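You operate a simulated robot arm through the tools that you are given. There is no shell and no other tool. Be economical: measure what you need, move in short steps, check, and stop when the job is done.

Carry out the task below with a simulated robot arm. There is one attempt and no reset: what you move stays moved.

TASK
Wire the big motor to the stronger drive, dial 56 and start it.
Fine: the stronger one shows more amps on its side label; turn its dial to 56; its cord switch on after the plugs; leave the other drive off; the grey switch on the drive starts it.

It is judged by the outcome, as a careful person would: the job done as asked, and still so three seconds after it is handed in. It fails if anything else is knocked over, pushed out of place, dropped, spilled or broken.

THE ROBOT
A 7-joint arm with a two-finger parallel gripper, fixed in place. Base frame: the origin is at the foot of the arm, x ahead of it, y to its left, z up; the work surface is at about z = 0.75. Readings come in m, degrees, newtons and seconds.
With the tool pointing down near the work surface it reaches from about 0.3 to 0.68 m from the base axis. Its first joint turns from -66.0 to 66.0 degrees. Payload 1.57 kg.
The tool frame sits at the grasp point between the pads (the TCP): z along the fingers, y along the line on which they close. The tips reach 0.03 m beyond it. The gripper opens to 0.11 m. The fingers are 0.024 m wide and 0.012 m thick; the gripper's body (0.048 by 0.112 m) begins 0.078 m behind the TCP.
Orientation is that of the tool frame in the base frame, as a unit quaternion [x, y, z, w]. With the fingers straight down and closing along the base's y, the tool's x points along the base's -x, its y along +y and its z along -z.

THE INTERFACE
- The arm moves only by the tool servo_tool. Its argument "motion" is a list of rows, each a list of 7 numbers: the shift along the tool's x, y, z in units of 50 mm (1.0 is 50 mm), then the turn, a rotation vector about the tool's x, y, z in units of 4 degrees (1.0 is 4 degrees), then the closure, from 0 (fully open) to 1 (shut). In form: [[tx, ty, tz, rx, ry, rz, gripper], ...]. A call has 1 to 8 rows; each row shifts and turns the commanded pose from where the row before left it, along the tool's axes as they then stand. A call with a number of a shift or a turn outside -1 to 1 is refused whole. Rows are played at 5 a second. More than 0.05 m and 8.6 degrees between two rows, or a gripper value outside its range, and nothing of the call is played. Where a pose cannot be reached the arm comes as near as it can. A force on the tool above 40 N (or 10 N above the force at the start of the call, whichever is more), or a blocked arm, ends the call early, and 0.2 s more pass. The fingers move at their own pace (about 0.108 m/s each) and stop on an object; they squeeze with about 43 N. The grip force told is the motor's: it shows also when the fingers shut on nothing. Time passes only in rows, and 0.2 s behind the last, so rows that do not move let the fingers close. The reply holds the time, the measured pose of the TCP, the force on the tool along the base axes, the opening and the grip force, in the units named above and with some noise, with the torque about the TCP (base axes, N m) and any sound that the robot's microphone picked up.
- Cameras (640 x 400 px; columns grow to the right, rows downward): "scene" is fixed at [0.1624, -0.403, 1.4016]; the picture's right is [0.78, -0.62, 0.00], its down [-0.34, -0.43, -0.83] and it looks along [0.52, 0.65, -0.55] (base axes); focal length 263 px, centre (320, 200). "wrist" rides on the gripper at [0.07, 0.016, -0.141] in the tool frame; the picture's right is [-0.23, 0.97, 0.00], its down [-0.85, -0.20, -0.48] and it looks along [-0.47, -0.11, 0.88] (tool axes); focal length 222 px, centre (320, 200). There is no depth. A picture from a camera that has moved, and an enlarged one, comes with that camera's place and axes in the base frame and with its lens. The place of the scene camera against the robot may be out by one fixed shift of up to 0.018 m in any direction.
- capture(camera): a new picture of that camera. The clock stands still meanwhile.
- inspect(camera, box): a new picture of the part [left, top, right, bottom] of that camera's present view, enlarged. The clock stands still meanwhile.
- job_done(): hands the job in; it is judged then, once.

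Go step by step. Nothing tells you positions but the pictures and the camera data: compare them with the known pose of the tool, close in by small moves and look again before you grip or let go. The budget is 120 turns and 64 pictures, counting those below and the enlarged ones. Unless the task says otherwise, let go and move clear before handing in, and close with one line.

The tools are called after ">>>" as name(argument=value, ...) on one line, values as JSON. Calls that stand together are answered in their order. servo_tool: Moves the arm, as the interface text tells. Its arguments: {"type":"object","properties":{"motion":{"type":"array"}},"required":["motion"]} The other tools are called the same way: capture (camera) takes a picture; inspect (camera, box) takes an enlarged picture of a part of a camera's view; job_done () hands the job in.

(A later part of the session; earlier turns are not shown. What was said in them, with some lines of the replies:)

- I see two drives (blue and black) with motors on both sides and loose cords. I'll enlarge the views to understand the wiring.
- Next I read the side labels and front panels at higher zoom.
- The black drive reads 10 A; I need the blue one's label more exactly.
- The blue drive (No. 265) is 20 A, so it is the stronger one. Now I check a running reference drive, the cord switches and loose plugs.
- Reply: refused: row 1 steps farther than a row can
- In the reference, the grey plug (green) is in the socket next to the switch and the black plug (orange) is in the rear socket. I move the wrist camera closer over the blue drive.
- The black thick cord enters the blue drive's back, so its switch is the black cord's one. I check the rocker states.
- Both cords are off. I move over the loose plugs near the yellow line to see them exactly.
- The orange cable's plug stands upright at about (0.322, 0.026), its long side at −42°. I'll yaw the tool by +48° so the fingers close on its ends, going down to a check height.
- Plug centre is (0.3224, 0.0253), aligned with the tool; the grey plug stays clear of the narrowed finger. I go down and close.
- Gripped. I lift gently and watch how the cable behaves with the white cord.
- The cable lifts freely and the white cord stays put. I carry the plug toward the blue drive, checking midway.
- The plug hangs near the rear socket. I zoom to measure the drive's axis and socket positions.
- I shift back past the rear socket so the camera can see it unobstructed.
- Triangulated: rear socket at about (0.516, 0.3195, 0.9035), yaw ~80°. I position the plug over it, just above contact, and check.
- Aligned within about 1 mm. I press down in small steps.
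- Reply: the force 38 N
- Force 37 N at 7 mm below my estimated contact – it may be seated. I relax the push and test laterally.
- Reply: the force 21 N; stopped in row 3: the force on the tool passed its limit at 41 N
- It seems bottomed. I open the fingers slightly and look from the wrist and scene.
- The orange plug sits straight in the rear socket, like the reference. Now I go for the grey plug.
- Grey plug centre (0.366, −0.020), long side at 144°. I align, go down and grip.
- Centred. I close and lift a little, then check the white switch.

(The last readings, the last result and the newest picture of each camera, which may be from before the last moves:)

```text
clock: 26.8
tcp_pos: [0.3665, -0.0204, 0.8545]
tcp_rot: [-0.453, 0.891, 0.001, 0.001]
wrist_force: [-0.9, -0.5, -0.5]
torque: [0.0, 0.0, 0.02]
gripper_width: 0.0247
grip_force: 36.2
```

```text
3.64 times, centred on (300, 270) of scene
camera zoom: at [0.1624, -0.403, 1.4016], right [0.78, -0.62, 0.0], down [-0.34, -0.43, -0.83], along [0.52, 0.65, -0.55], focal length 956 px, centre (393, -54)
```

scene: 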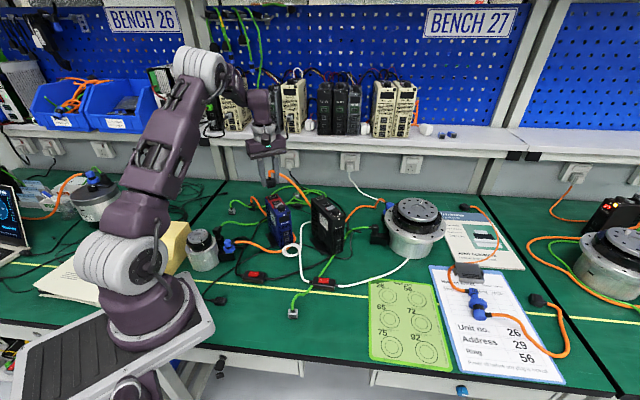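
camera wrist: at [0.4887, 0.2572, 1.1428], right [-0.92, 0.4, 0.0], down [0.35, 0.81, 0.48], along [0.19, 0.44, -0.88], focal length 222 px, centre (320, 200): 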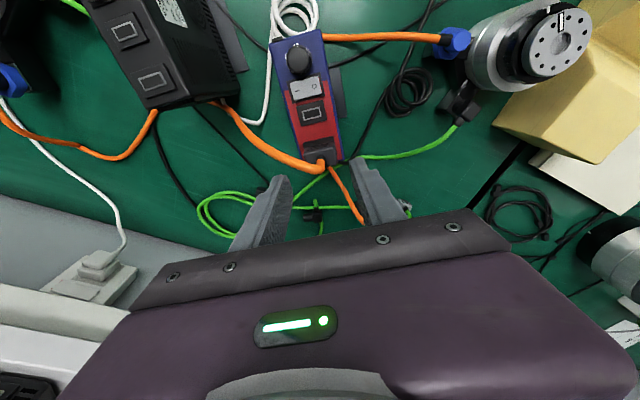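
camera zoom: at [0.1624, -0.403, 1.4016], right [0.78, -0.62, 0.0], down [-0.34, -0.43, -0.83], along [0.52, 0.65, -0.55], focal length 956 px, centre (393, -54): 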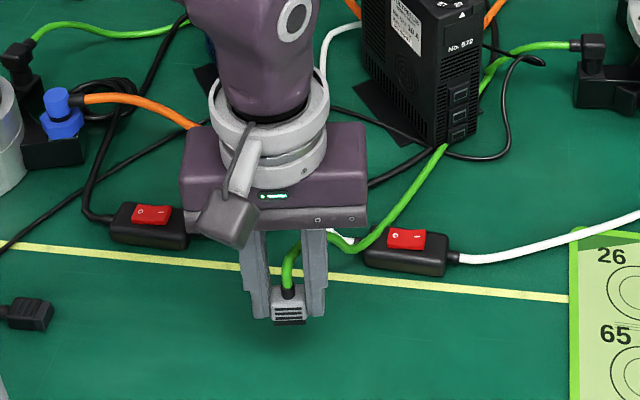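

The white switch stayed. I lift further and carry it over the front socket.

>>> servo_tool(motion=[[0, 0, -0.8, 0, 0, 0, 1], [0, 0, -0.9, 0, 0, 0, 1], [0, 0, -0.9, 0, 0, 0, 1], [-0.82, 0.159, -0.2, 0, 0, 0, 1], [-0.82, 0.159, -0.2, 0, 0, 0, 1], [-0.82, 0.159, 0, 0, 0, 0, 1], [-0.82, 0.159, 0, 0, 0, 0, 1], [-0.82, 0.159, 0, 0, 0, 0, 1]])

>>> servo_tool(motion=[[-0.82, 0.159, 0, 0, 0, 0, 1], [-0.82, 0.159, 0, 0, 0, 0, 1], [-0.3, 0.06, 0, 0, 0, 0, 1], [0, 0, 0, 0, 0, -1, 1], [0, 0, 0, 0, 0, -1, 1], [0, 0, 0, 0, 0, -1, 1], [0, 0, 0, 0, 0, -1, 1], [0, 0, 0, 0, 0, -1, 1]])

>>> servo_tool(motion=[[-0.26, 0.05, 0.1, 0, 0, -1, 1], [-0.26, 0.05, 0.1, 0, 0, -0.5, 1], [0, 0, 0, 0, 0, 0, 1]])

>>> inspect(camera="wrist", box=[240, 60, 400, 220])

```text
clock: 28.6
tcp_pos: [0.4534, 0.1691, 1.0056]
tcp_rot: [-0.454, 0.891, 0.001, 0.001]
wrist_force: [0.4, 0.9, -0.6]
torque: [0.02, 0.0, -0.01]
gripper_width: 0.0245
grip_force: 36.6
```

```text
clock: 30.4
tcp_pos: [0.4961, 0.2591, 1.0047]
tcp_rot: [-0.603, 0.798, 0.001, 0.001]
wrist_force: [-0.1, -0.5, -0.1]
torque: [-0.01, 0.0, 0.02]
gripper_width: 0.0246
grip_force: 36.3
```

```text
clock: 31.2
tcp_pos: [0.4975, 0.2854, 0.9955]
tcp_rot: [-0.643, 0.766, 0.0, 0.0]
wrist_force: [-0.9, 0.0, -0.4]
torque: [0.02, 0.02, -0.02]
gripper_width: 0.0245
grip_force: 36.5
```

```text
2.50 times, centred on (320, 140) of wrist
camera zoom: at [0.4688, 0.2211, 1.1358], right [-0.92, 0.39, 0.0], down [0.34, 0.81, 0.48], along [0.19, 0.44, -0.88], focal length 555 px, centre (320, 350)
```

zoom: 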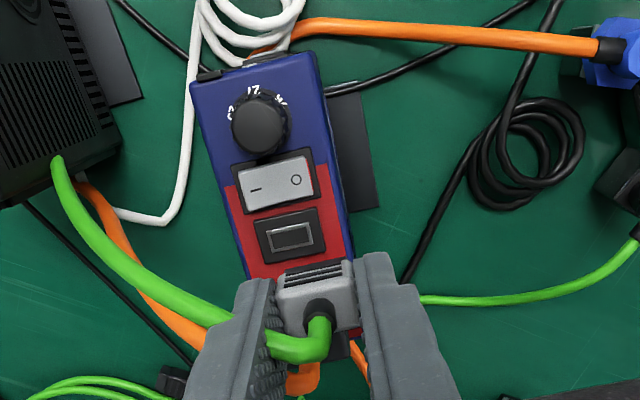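

>>> servo_tool(motion=[[0.01, -0.12, 0, 0, 0, 0, 1], [0, -0.12, 0, 0, 0, 0, 1], [0, 0, 0.4, 0, 0, 0, 1], [0, 0, 0.45, 0, 0, 0, 1], [0, 0, 0.0, 0, 0, 0, 1]])

>>> inspect(camera="wrist", box=[260, 90, 380, 220])

```text
clock: 32.4
tcp_pos: [0.5085, 0.2831, 0.9522]
tcp_rot: [-0.643, 0.766, 0.0, 0.001]
wrist_force: [0.4, -0.5, -1.0]
torque: [0.04, 0.0, 0.01]
gripper_width: 0.025
grip_force: 36.6
```

```text
3.08 times, centred on (320, 155) of wrist
camera zoom: at [0.4801, 0.218, 1.0925], right [-0.92, 0.39, 0.0], down [0.34, 0.81, 0.48], along [0.19, 0.44, -0.88], focal length 684 px, centre (320, 338)
```

zoom: 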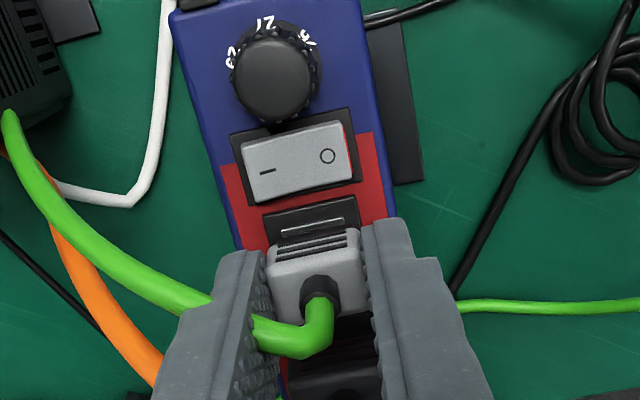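

Aligned. Pressing it in by small steps.

>>> servo_tool(motion=[[0, -0.01, 0.1, 0, 0, 0, 1], [0, 0, 0.08, 0, 0, 0, 1], [0, 0, 0.06, 0, 0, 0, 1], [0, 0, 0.06, 0, 0, 0, 1], [0, 0, 0.05, 0, 0, 0, 1], [0, 0, 0.04, 0, 0, 0, 1], [0, 0, 0, 0, 0, 0, 1]])

```text
clock: 34.0
tcp_pos: [0.5092, 0.2837, 0.934]
tcp_rot: [-0.643, 0.766, 0.0, 0.002]
wrist_force: [-0.9, 4.5, 33.7]
torque: [0.13, 0.08, -0.01]
gripper_width: 0.0244
grip_force: 36.3
```

>>> servo_tool(motion=[[0, 0, 0.02, 0, 0, 0, 1], [0, 0, 0.02, 0, 0, 0, 1], [0, 0, 0.02, 0, 0, 0, 1]])

>>> servo_tool(motion=[[0, 0, 0, 0, 0, 0, 0.65], [0, 0, 0, 0, 0, 0, 0.65], [0, 0, -0.6, 0, 0, 0, 0.65], [0.3, 0, -0.8, 0, 0, 0, 0.65], [0.5, 0, -0.5, 0, 0, 0, 0.65]])

>>> inspect(camera="scene", box=[255, 180, 303, 212])

```text
clock: 34.6
tcp_pos: [0.5114, 0.2843, 0.9328]
tcp_rot: [-0.642, 0.766, 0.0, 0.002]
wrist_force: [-4.9, -2.5, 8.8]
torque: [-0.15, 0.24, -0.01]
gripper_width: 0.0243
grip_force: 36.3
stopped in row 3: the force on the tool passed its limit at 47 N (the readings are from after the stop); the commanded pose is now the measured one
```

```text
clock: 35.8
tcp_pos: [0.5019, 0.2449, 1.0277]
tcp_rot: [-0.644, 0.765, 0.001, 0.002]
wrist_force: [0.9, -0.2, 0.0]
torque: [0.0, -0.01, 0.0]
gripper_width: 0.0383
grip_force: 0.0
```

```text
12.50 times, centred on (279, 196) of scene
camera zoom: at [0.1625, -0.403, 1.4016], right [0.78, -0.62, 0.0], down [-0.34, -0.43, -0.83], along [0.52, 0.65, -0.55], focal length 3287 px, centre (832, 250)
```

zoom: 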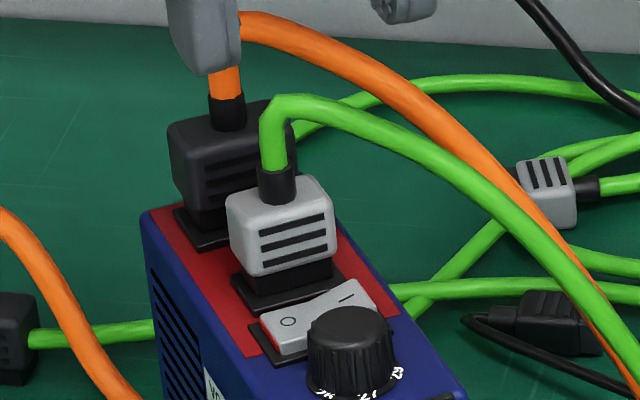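

Both plugs are in. Now the dial: 27 is currently at the pointer; 56 lies two steps clockwise-from-above. I look closely at the knob.

>>> inspect(camera="wrist", box=[280, 110, 360, 190])

```text
5.00 times, centred on (320, 150) of wrist
camera zoom: at [0.4733, 0.179, 1.168], right [-0.92, 0.39, 0.0], down [0.34, 0.81, 0.48], along [0.19, 0.44, -0.88], focal length 1111 px, centre (320, 450)
```

zoom: 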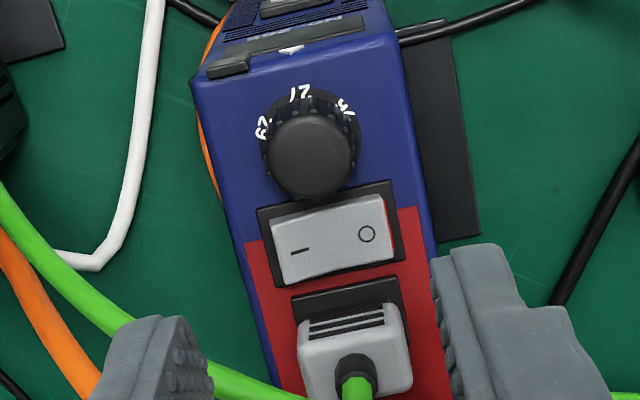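

Knob centre is about (0.5003, 0.236), top ~0.917. I position above it with extra yaw, then descend so the tips stay above the rocker.

>>> servo_tool(motion=[[0.18, 0, 0, 0, 0, -1, 0.58], [0, 0, 0, 0, 0, -1, 0.58], [0, 0, 0, 0, 0, -1, 0.58], [0, 0, 0.2, 0, 0, -1, 0.58], [0, 0, 0.4, 0, 0, -1, 0.58], [0, 0, 0.4, 0, 0, 0, 0.58], [0, 0, 0.4, 0, 0, 0, 0.58], [0, 0, 0, 0, 0, 0, 0.58]])

>>> inspect(camera="scene", box=[260, 180, 308, 212])

```text
clock: 37.6
tcp_pos: [0.5021, 0.2357, 0.9575]
tcp_rot: [0.767, -0.642, 0.0, -0.002]
wrist_force: [0.1, -0.1, 0.2]
torque: [-0.01, -0.01, 0.01]
gripper_width: 0.0462
grip_force: 0.1
```

```text
12.50 times, centred on (284, 196) of scene
camera zoom: at [0.1624, -0.403, 1.4016], right [0.78, -0.62, 0.0], down [-0.34, -0.43, -0.83], along [0.52, 0.65, -0.55], focal length 3287 px, centre (770, 250)
```

zoom: 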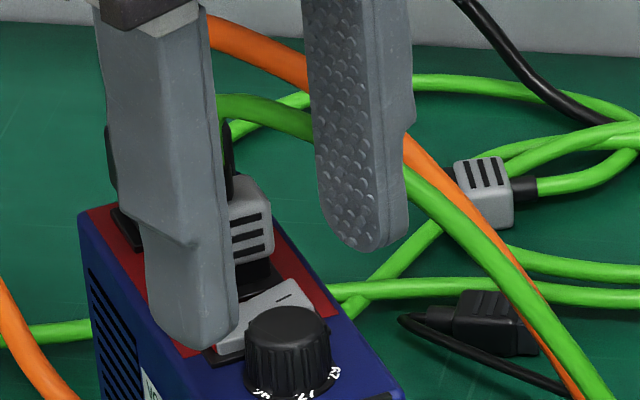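

>>> servo_tool(motion=[[-0.01, 0.03, 0.12, 0, 0, 0, 0.58], [0, 0, 0.12, 0, 0, 0, 0.58], [0, 0, 0.12, 0, 0, 0, 0.58], [0, 0, 0, 0, 0, 0, 0.58], [0, 0, 0, 0, 0, 0, 0.75], [0, 0, 0, 0, 0, 0, 1], [0, 0, 0, 0, 0, 0, 1]])

```text
clock: 39.2
tcp_pos: [0.5008, 0.2358, 0.9395]
tcp_rot: [0.766, -0.642, 0.0, -0.001]
wrist_force: [2.4, -0.7, 0.0]
torque: [-0.07, -0.09, 0.03]
gripper_width: 0.0193
grip_force: 33.4
```

Knob gripped (19 mm). Turn clockwise 32° first and check the torque.

>>> servo_tool(motion=[[0, 0, 0, 0, 0, 1, 1], [0, 0, 0, 0, 0, 1, 1], [0, 0, 0, 0, 0, 1, 1], [0, 0, 0, 0, 0, 1, 1], [0, 0, 0, 0, 0, 1, 1], [0, 0, 0, 0, 0, 1, 1], [0, 0, 0, 0, 0, 1, 1], [0, 0, 0, 0, 0, 1, 1]])

>>> servo_tool(motion=[[0, 0, 0, 0, 0, 1, 1], [0, 0, 0, 0, 0, 1, 1], [0, 0, 0, 0, 0, 1, 1], [0, 0, 0, 0, 0, 1, 1], [0, 0, 0, 0, 0, 1, 1], [0, 0, 0, 0, 0, 1, 1], [0, 0, 0, 0, 0, 1, 1], [0, 0, 0, 0, 0, 0, 1]])

>>> inspect(camera="scene", box=[260, 180, 308, 212])

```text
clock: 41.0
tcp_pos: [0.5004, 0.2359, 0.9395]
tcp_rot: [-0.559, 0.829, 0.0, 0.002]
wrist_force: [0.0, -6.6, 2.3]
torque: [-0.34, 0.1, 0.01]
gripper_width: 0.0194
grip_force: 33.3
```

```text
clock: 42.8
tcp_pos: [0.4999, 0.234, 0.9396]
tcp_rot: [-0.341, 0.94, 0.001, 0.002]
wrist_force: [1.6, -7.0, 5.3]
torque: [-0.35, 0.07, 0.0]
gripper_width: 0.0193
grip_force: 33.4
```

```text
12.50 times, centred on (284, 196) of scene
camera zoom: at [0.1624, -0.4032, 1.4015], right [0.78, -0.62, 0.0], down [-0.34, -0.43, -0.83], along [0.52, 0.65, -0.55], focal length 3287 px, centre (770, 250)
```

zoom: 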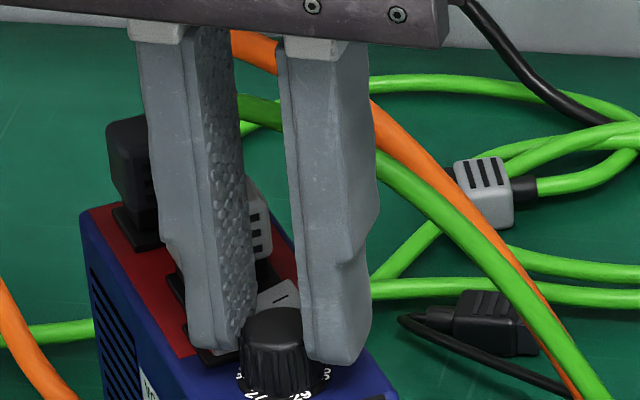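

The ring turned ~60° with the knob (29 near the pointer). Continue another 60°.

>>> servo_tool(motion=[[0, 0.02, 0, 0, 0, 1, 1], [0, 0, 0, 0, 0, 1, 1], [0, 0, 0, 0, 0, 1, 1], [0, 0, 0, 0, 0, 1, 1], [0, 0, 0, 0, 0, 1, 1], [0, 0, 0, 0, 0, 1, 1], [0, 0, 0, 0, 0, 1, 1], [0, 0, 0, 0, 0, 1, 1]])

>>> servo_tool(motion=[[0, 0, 0, 0, 0, 1, 1], [0, 0, 0, 0, 0, 1, 1], [0, 0, 0, 0, 0, 1, 1], [0, 0, 0, 0, 0, 1, 1], [0, 0, 0, 0, 0, 1, 1], [0, 0, 0, 0, 0, 1, 1], [0, 0, 0, 0, 0, 1, 1], [0, 0, 0, 0, 0, 0, 1]])

>>> inspect(camera="scene", box=[266, 184, 306, 216])

```text
clock: 44.6
tcp_pos: [0.4989, 0.2364, 0.9409]
tcp_rot: [-0.069, 0.998, 0.001, 0.002]
wrist_force: [-0.8, -19.9, 24.0]
torque: [-0.8, 0.24, 0.05]
gripper_width: 0.0192
grip_force: 33.9
```

```text
clock: 46.4
tcp_pos: [0.4983, 0.238, 0.9393]
tcp_rot: [0.174, 0.985, 0.001, 0.002]
wrist_force: [-6.0, -13.0, 13.1]
torque: [-0.57, 0.19, 0.03]
gripper_width: 0.019
grip_force: 33.5
```

```text
12.50 times, centred on (286, 200) of scene
camera zoom: at [0.1621, -0.4034, 1.4015], right [0.78, -0.62, 0.0], down [-0.34, -0.43, -0.83], along [0.52, 0.65, -0.55], focal length 3287 px, centre (745, 200)
```

zoom: 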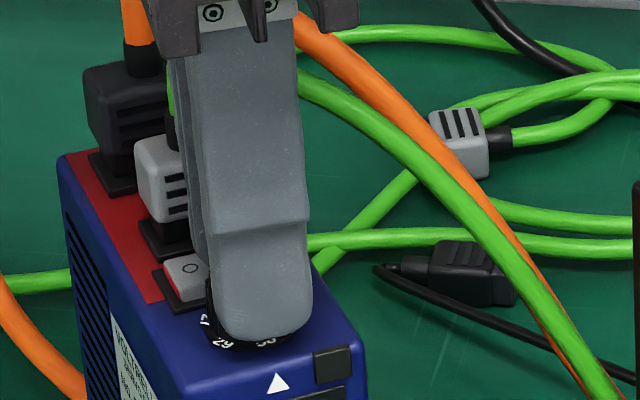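

I release, rise and look at the ring and the rocker.

>>> servo_tool(motion=[[0, 0, 0, 0, 0, 0, 0.7], [0, 0, 0, 0, 0, 0, 0.6], [0, 0, -0.3, 0, 0, 0, 0.5], [0, 0, -0.6, 0, 0, 0, 0.5], [0, 0, -0.8, 0, 0, 0, 0.5]])

>>> inspect(camera="scene", box=[266, 184, 306, 216])

```text
clock: 47.6
tcp_pos: [0.4996, 0.2358, 1.0247]
tcp_rot: [0.174, 0.985, 0.002, 0.002]
wrist_force: [1.2, -0.1, 0.0]
torque: [0.01, 0.02, -0.02]
gripper_width: 0.0548
grip_force: 0.0
```

```text
12.50 times, centred on (286, 200) of scene
camera zoom: at [0.1624, -0.403, 1.4016], right [0.78, -0.62, 0.0], down [-0.34, -0.43, -0.83], along [0.52, 0.65, -0.55], focal length 3287 px, centre (745, 200)
```

zoom: 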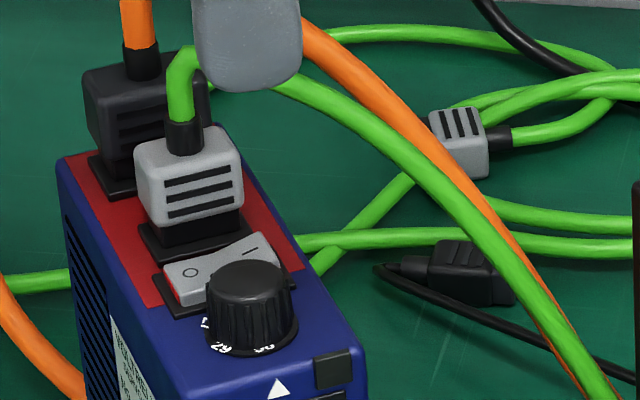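

The rocker is still off. I check the ring's exact angle with the wrist camera.

>>> inspect(camera="wrist", box=[280, 130, 350, 180])

```text
8.00 times, centred on (315, 155) of wrist
camera zoom: at [0.4386, 0.2764, 1.1652], right [0.55, 0.84, 0.0], down [0.73, -0.48, 0.48], along [0.4, -0.26, -0.88], focal length 1777 px, centre (360, 560)
```

zoom: 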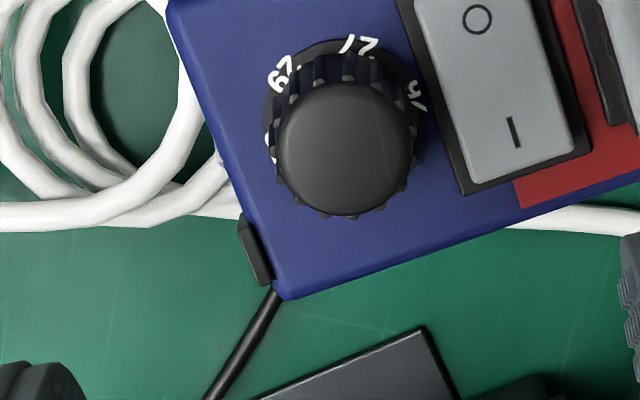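

The ring's 56 sits at the pointer (about 258° vs 260°). Next: the black cord's switch, near (0.342, 0.162).

>>> servo_tool(motion=[[0.5, -0.5, 0, 0, 0, 0, 0.6], [0.5, -0.5, 0, 0, 0, 0, 0.8], [0.5, -0.5, 0, 0, 0, 0, 1], [0.48, -0.48, 0.4, 0, 0, 0, 1], [0.48, -0.48, 0.5, 0, 0, 0, 1], [0, 0, 0.8, 0, 0, 0, 1], [0, 0, 0.3, 0, 0, 0, 1]])

>>> inspect(camera="wrist", box=[260, 110, 380, 200])

```text
clock: 49.2
tcp_pos: [0.343, 0.1616, 0.9233]
tcp_rot: [0.173, 0.985, 0.002, 0.002]
wrist_force: [-0.5, 0.4, 0.0]
torque: [0.01, 0.0, 0.01]
gripper_width: 0.0
grip_force: 21.2
```

```text
4.44 times, centred on (320, 155) of wrist
camera zoom: at [0.2814, 0.2027, 1.064], right [0.55, 0.84, 0.0], down [0.73, -0.48, 0.48], along [0.4, -0.26, -0.88], focal length 987 px, centre (320, 400)
```

zoom: 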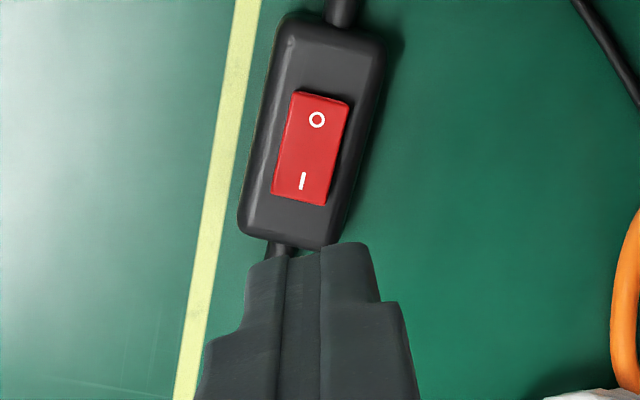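

I end of the rocker is at about (0.350, 0.151), axis −45°. I align the closed fingers over it and come down to just above.

>>> servo_tool(motion=[[-0.236, -0.157, 0, 0, 0, 1, 1], [0, 0, 0.2, 0, 0, 1, 1], [0, 0, 0.4, 0, 0, 1, 1], [0, 0, 0.4, 0, 0, 1, 1], [0, 0, 0.4, 0, 0, 1, 1], [0, 0, 0.35, 0, 0, 1, 1], [0, 0, 0.15, 0, 0, 0.25, 1], [0, 0, 0, 0, 0, 0, 1]])

>>> inspect(camera="wrist", box=[250, 120, 390, 220])

```text
clock: 51.0
tcp_pos: [0.3515, 0.1506, 0.8279]
tcp_rot: [0.383, 0.924, 0.003, 0.001]
wrist_force: [0.1, -0.1, 0.0]
torque: [-0.01, -0.03, 0.01]
gripper_width: 0.0001
grip_force: 20.9
```

```text
4.00 times, centred on (320, 170) of wrist
camera zoom: at [0.312, 0.2131, 0.9689], right [0.85, 0.53, 0.01], down [0.46, -0.75, 0.48], along [0.26, -0.4, -0.88], focal length 888 px, centre (320, 320)
```

zoom: 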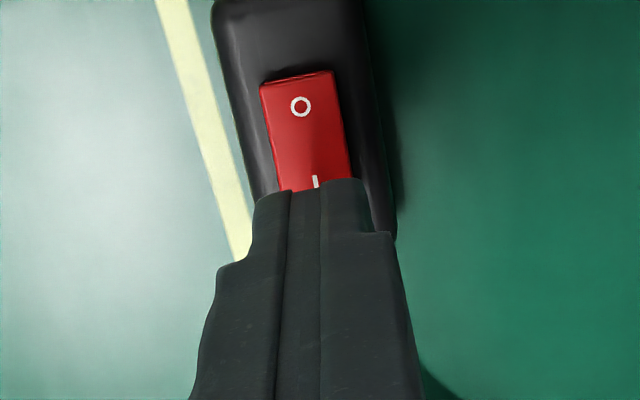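

>>> servo_tool(motion=[[0, 0, 0.16, 0, 0, 0, 1], [0, 0, 0.08, 0, 0, 0, 1], [0, 0, 0.06, 0, 0, 0, 1], [0, 0, 0.06, 0, 0, 0, 1], [0, 0, 0, 0, 0, 0, 1]])

```text
clock: 52.2
tcp_pos: [0.3512, 0.1517, 0.8102]
tcp_rot: [0.381, 0.924, 0.002, 0.002]
wrist_force: [0.3, 0.2, -0.4]
torque: [-0.04, -0.01, -0.01]
gripper_width: 0.0
grip_force: 21.9
```

>>> servo_tool(motion=[[0, 0, 0.05, 0, 0, 0, 1], [0, 0, 0.05, 0, 0, 0, 1], [0, 0, 0.05, 0, 0, 0, 1], [0, 0, 0, 0, 0, 0, 1]])

```text
clock: 52.9
tcp_pos: [0.352, 0.1518, 0.8084]
tcp_rot: [0.383, 0.924, 0.002, 0.002]
wrist_force: [-1.9, -0.6, 17.9]
torque: [0.15, 0.25, 0.01]
gripper_width: 0.0
grip_force: 21.5
stopped in row 3: the force on the tool passed its limit at 51 N (the readings are from after the stop); the commanded pose is now the measured one
```

A firm stop was met. I rise and look at the rocker.

>>> servo_tool(motion=[[0, 0, -0.6, 0, 0, 0, 1], [0.3, 0, -0.6, 0, 0, 0, 1], [0.5, 0, -0.6, 0, 0, 0, 1]])

>>> inspect(camera="scene", box=[230, 262, 278, 294])

>>> inspect(camera="scene", box=[266, 184, 306, 216])

```text
clock: 53.7
tcp_pos: [0.3207, 0.1793, 0.897]
tcp_rot: [0.384, 0.923, 0.003, 0.002]
wrist_force: [-0.5, -0.8, -0.3]
torque: [0.0, -0.02, 0.0]
gripper_width: 0.0
grip_force: 21.4
```

```text
12.50 times, centred on (254, 278) of scene
camera zoom: at [0.1624, -0.4031, 1.4016], right [0.78, -0.62, 0.0], down [-0.34, -0.43, -0.83], along [0.52, 0.65, -0.55], focal length 3287 px, centre (1145, -775)
```

zoom: 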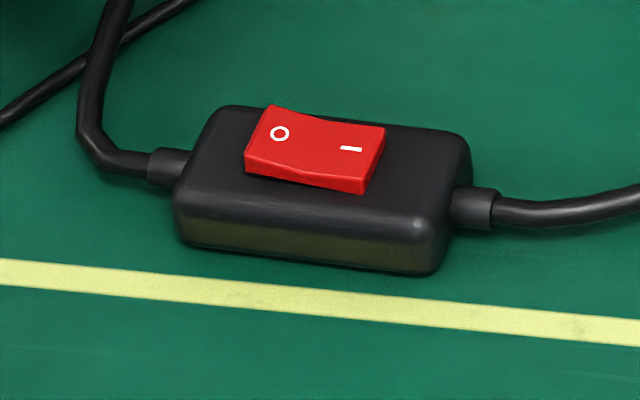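

```text
12.50 times, centred on (286, 200) of scene
camera zoom: at [0.1624, -0.4031, 1.4016], right [0.78, -0.62, 0.0], down [-0.34, -0.43, -0.83], along [0.52, 0.65, -0.55], focal length 3287 px, centre (745, 200)
```

zoom: 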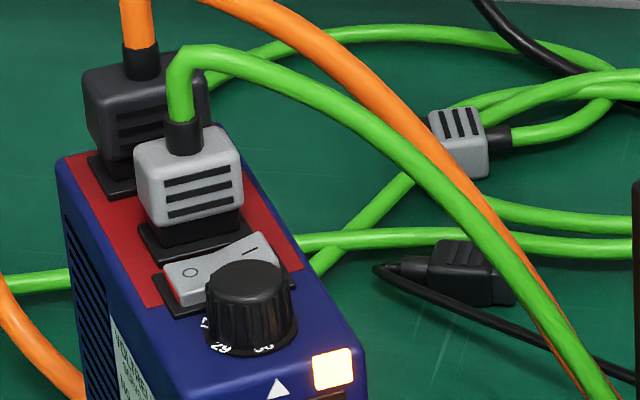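

The cord switch flipped on and the blue drive's lamp lit – right cord, right drive. Now I go to the grey switch, pressing its I end with one finger of the open gripper (other finger in free air in front).

>>> servo_tool(motion=[[0, 0, -0.9, 0, 0, -1, 0], [0, 0, -0.9, 0, 0, -1, 0], [0, 0, -0.8, 0, 0, -1, 0], [0, 0, 0, 0, 0, -1, 0], [0, 0, 0, 0, 0, -1, 0], [0, 0, 0, 0, 0, -1, 0], [0, 0, 0, 0, 0, -1, 0], [0, 0, 0, 0, 0, -1, 0]])

>>> servo_tool(motion=[[0, 0, 0, 0, 0, -0.75, 0], [-0.7, 0.2, 0, 0, 0, 0, 0], [-0.7, 0.2, 0, 0, 0, 0, 0], [-0.7, 0.2, 0, 0, 0, 0, 0], [-0.7, 0.2, 0, 0, 0, 0, 0], [-0.7, 0.2, 0, 0, 0, 0, 0], [0, 0, 0.6, 0, 0, 0, 0], [0, 0, 0.3, 0, 0, 0, 0]])

>>> capture(camera="wrist")

```text
clock: 55.5
tcp_pos: [0.3211, 0.1784, 1.0272]
tcp_rot: [0.114, 0.993, 0.002, 0.003]
wrist_force: [-0.1, -1.1, 0.2]
torque: [-0.01, 0.03, 0.03]
gripper_width: 0.11
grip_force: 0.0
```

```text
clock: 57.3
tcp_pos: [0.505, 0.1991, 0.9833]
tcp_rot: [0.088, 0.996, 0.002, 0.003]
wrist_force: [-0.1, 0.0, 0.3]
torque: [0.01, 0.02, 0.0]
gripper_width: 0.1099
grip_force: 0.0
```

```text
7 pictures are left
camera wrist: at [0.4373, 0.2279, 1.123], right [0.39, 0.92, 0.01], down [0.8, -0.35, 0.48], along [0.44, -0.18, -0.88], focal length 222 px, centre (320, 200)
```

wrist: 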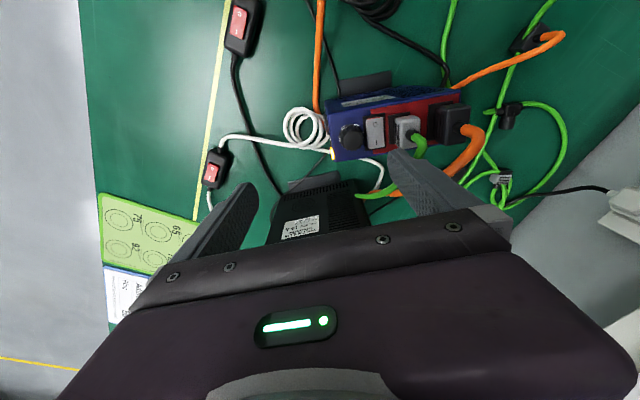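

>>> servo_tool(motion=[[0.03, -0.03, 0.3, 0, 0, 0, 0], [0, 0, 0.3, 0, 0, 0, 0], [0, 0, 0.1, 0, 0, 0, 0], [0, 0, 0, 0, 0, 0, 0]])

>>> inspect(camera="wrist", box=[320, 90, 480, 210])

```text
clock: 58.3
tcp_pos: [0.502, 0.1975, 0.9482]
tcp_rot: [0.087, 0.996, 0.001, 0.003]
wrist_force: [0.2, 1.1, -0.4]
torque: [-0.01, 0.0, 0.0]
gripper_width: 0.1097
grip_force: 0.1
```

```text
3.33 times, centred on (400, 150) of wrist
camera zoom: at [0.4351, 0.2265, 1.0879], right [0.39, 0.92, 0.01], down [0.8, -0.35, 0.48], along [0.44, -0.19, -0.88], focal length 740 px, centre (53, 367)
```

zoom: 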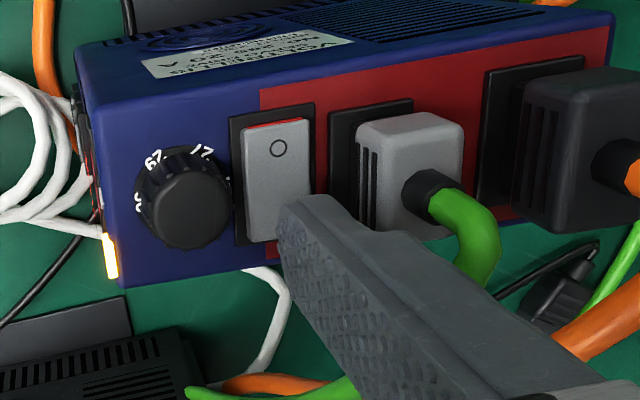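

The finger is over the I end. I shift 2 mm forward and press down gently.

>>> servo_tool(motion=[[0, -0.04, 0.08, 0, 0, 0, 0], [0, 0, 0.08, 0, 0, 0, 0], [0, 0, 0.04, 0, 0, 0, 0], [0, 0, 0, 0, 0, 0, 0]])

```text
clock: 59.3
tcp_pos: [0.502, 0.1936, 0.9387]
tcp_rot: [0.087, 0.996, 0.002, 0.003]
wrist_force: [-0.1, 0.5, 0.3]
torque: [0.06, -0.04, -0.07]
gripper_width: 0.11
grip_force: 0.1
```

>>> servo_tool(motion=[[0, 0, 0.04, 0, 0, 0, 0], [0, 0, 0.04, 0, 0, 0, 0], [0, 0, 0.04, 0, 0, 0, 0], [0, 0, 0, 0, 0, 0, 0]])

```text
clock: 59.9
tcp_pos: [0.5028, 0.1962, 0.9372]
tcp_rot: [0.087, 0.996, 0.004, 0.005]
wrist_force: [-3.8, -2.3, 12.0]
torque: [0.62, 0.16, 0.17]
gripper_width: 0.1074
grip_force: 0.0
stopped in row 3: the force on the tool passed its limit at 46 N (the readings are from after the stop); the commanded pose is now the measured one
```

Firm contact again. I rise and look.

>>> servo_tool(motion=[[0, 0, -0.5, 0, 0, 0, 0], [0, -0.3, -0.7, 0, 0, 0, 0], [0.7, -0.4, -0.5, 0, 0, 0, 0], [0.9, 0, 0, 0, 0, 0, 0], [0.9, 0, 0, 0, 0, 0, 0]])

>>> inspect(camera="scene", box=[258, 180, 312, 230])

```text
clock: 61.1
tcp_pos: [0.3722, 0.1835, 1.0198]
tcp_rot: [0.088, 0.996, 0.004, 0.005]
wrist_force: [-0.5, 0.7, -0.6]
torque: [0.01, -0.04, 0.0]
gripper_width: 0.1102
grip_force: 0.0
```

```text
8.00 times, centred on (285, 205) of scene
camera zoom: at [0.1624, -0.4031, 1.4016], right [0.78, -0.62, 0.0], down [-0.34, -0.43, -0.83], along [0.52, 0.65, -0.55], focal length 2104 px, centre (600, 160)
```

zoom: 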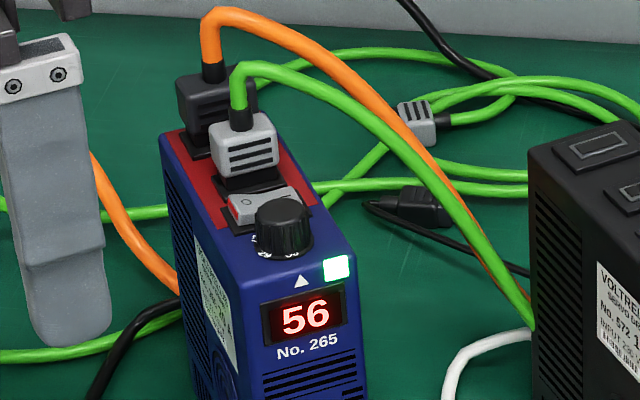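

The display reads 56 with a green lamp. One overall check that the big motor runs and nothing is displaced.

>>> inspect(camera="scene", box=[370, 190, 450, 270])

>>> capture(camera="scene")

```text
5.00 times, centred on (410, 230) of scene
camera zoom: at [0.1624, -0.4031, 1.4016], right [0.78, -0.62, 0.0], down [-0.34, -0.43, -0.83], along [0.52, 0.65, -0.55], focal length 1315 px, centre (-130, 50)
```

zoom: 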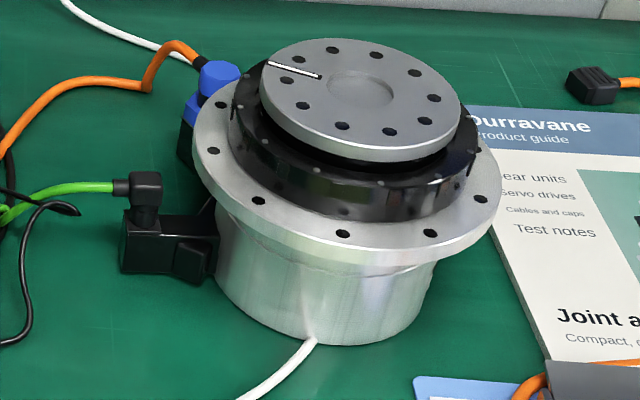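

```text
3 pictures are left
```

scene: 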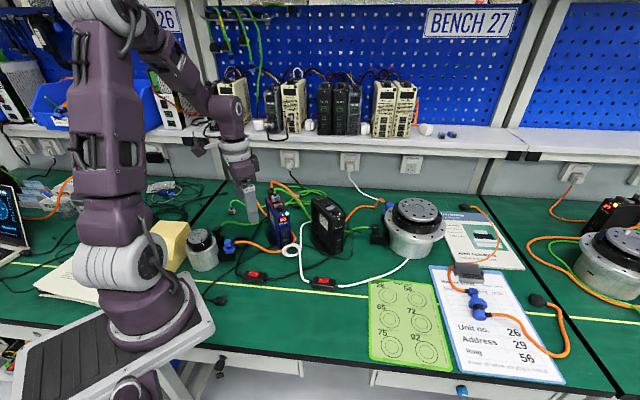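

The big motor's mark has turned, so it is running. The other drive is off, nothing else has moved, and the arm is clear, so I hand in.

>>> job_done()

```text
The job is handed in.
```

The big motor is wired to the 20 A blue drive (No. 265), the dial is set to 56, its cord switch and grey switch are on, and the motor is turning; the 10 A black drive was left off.
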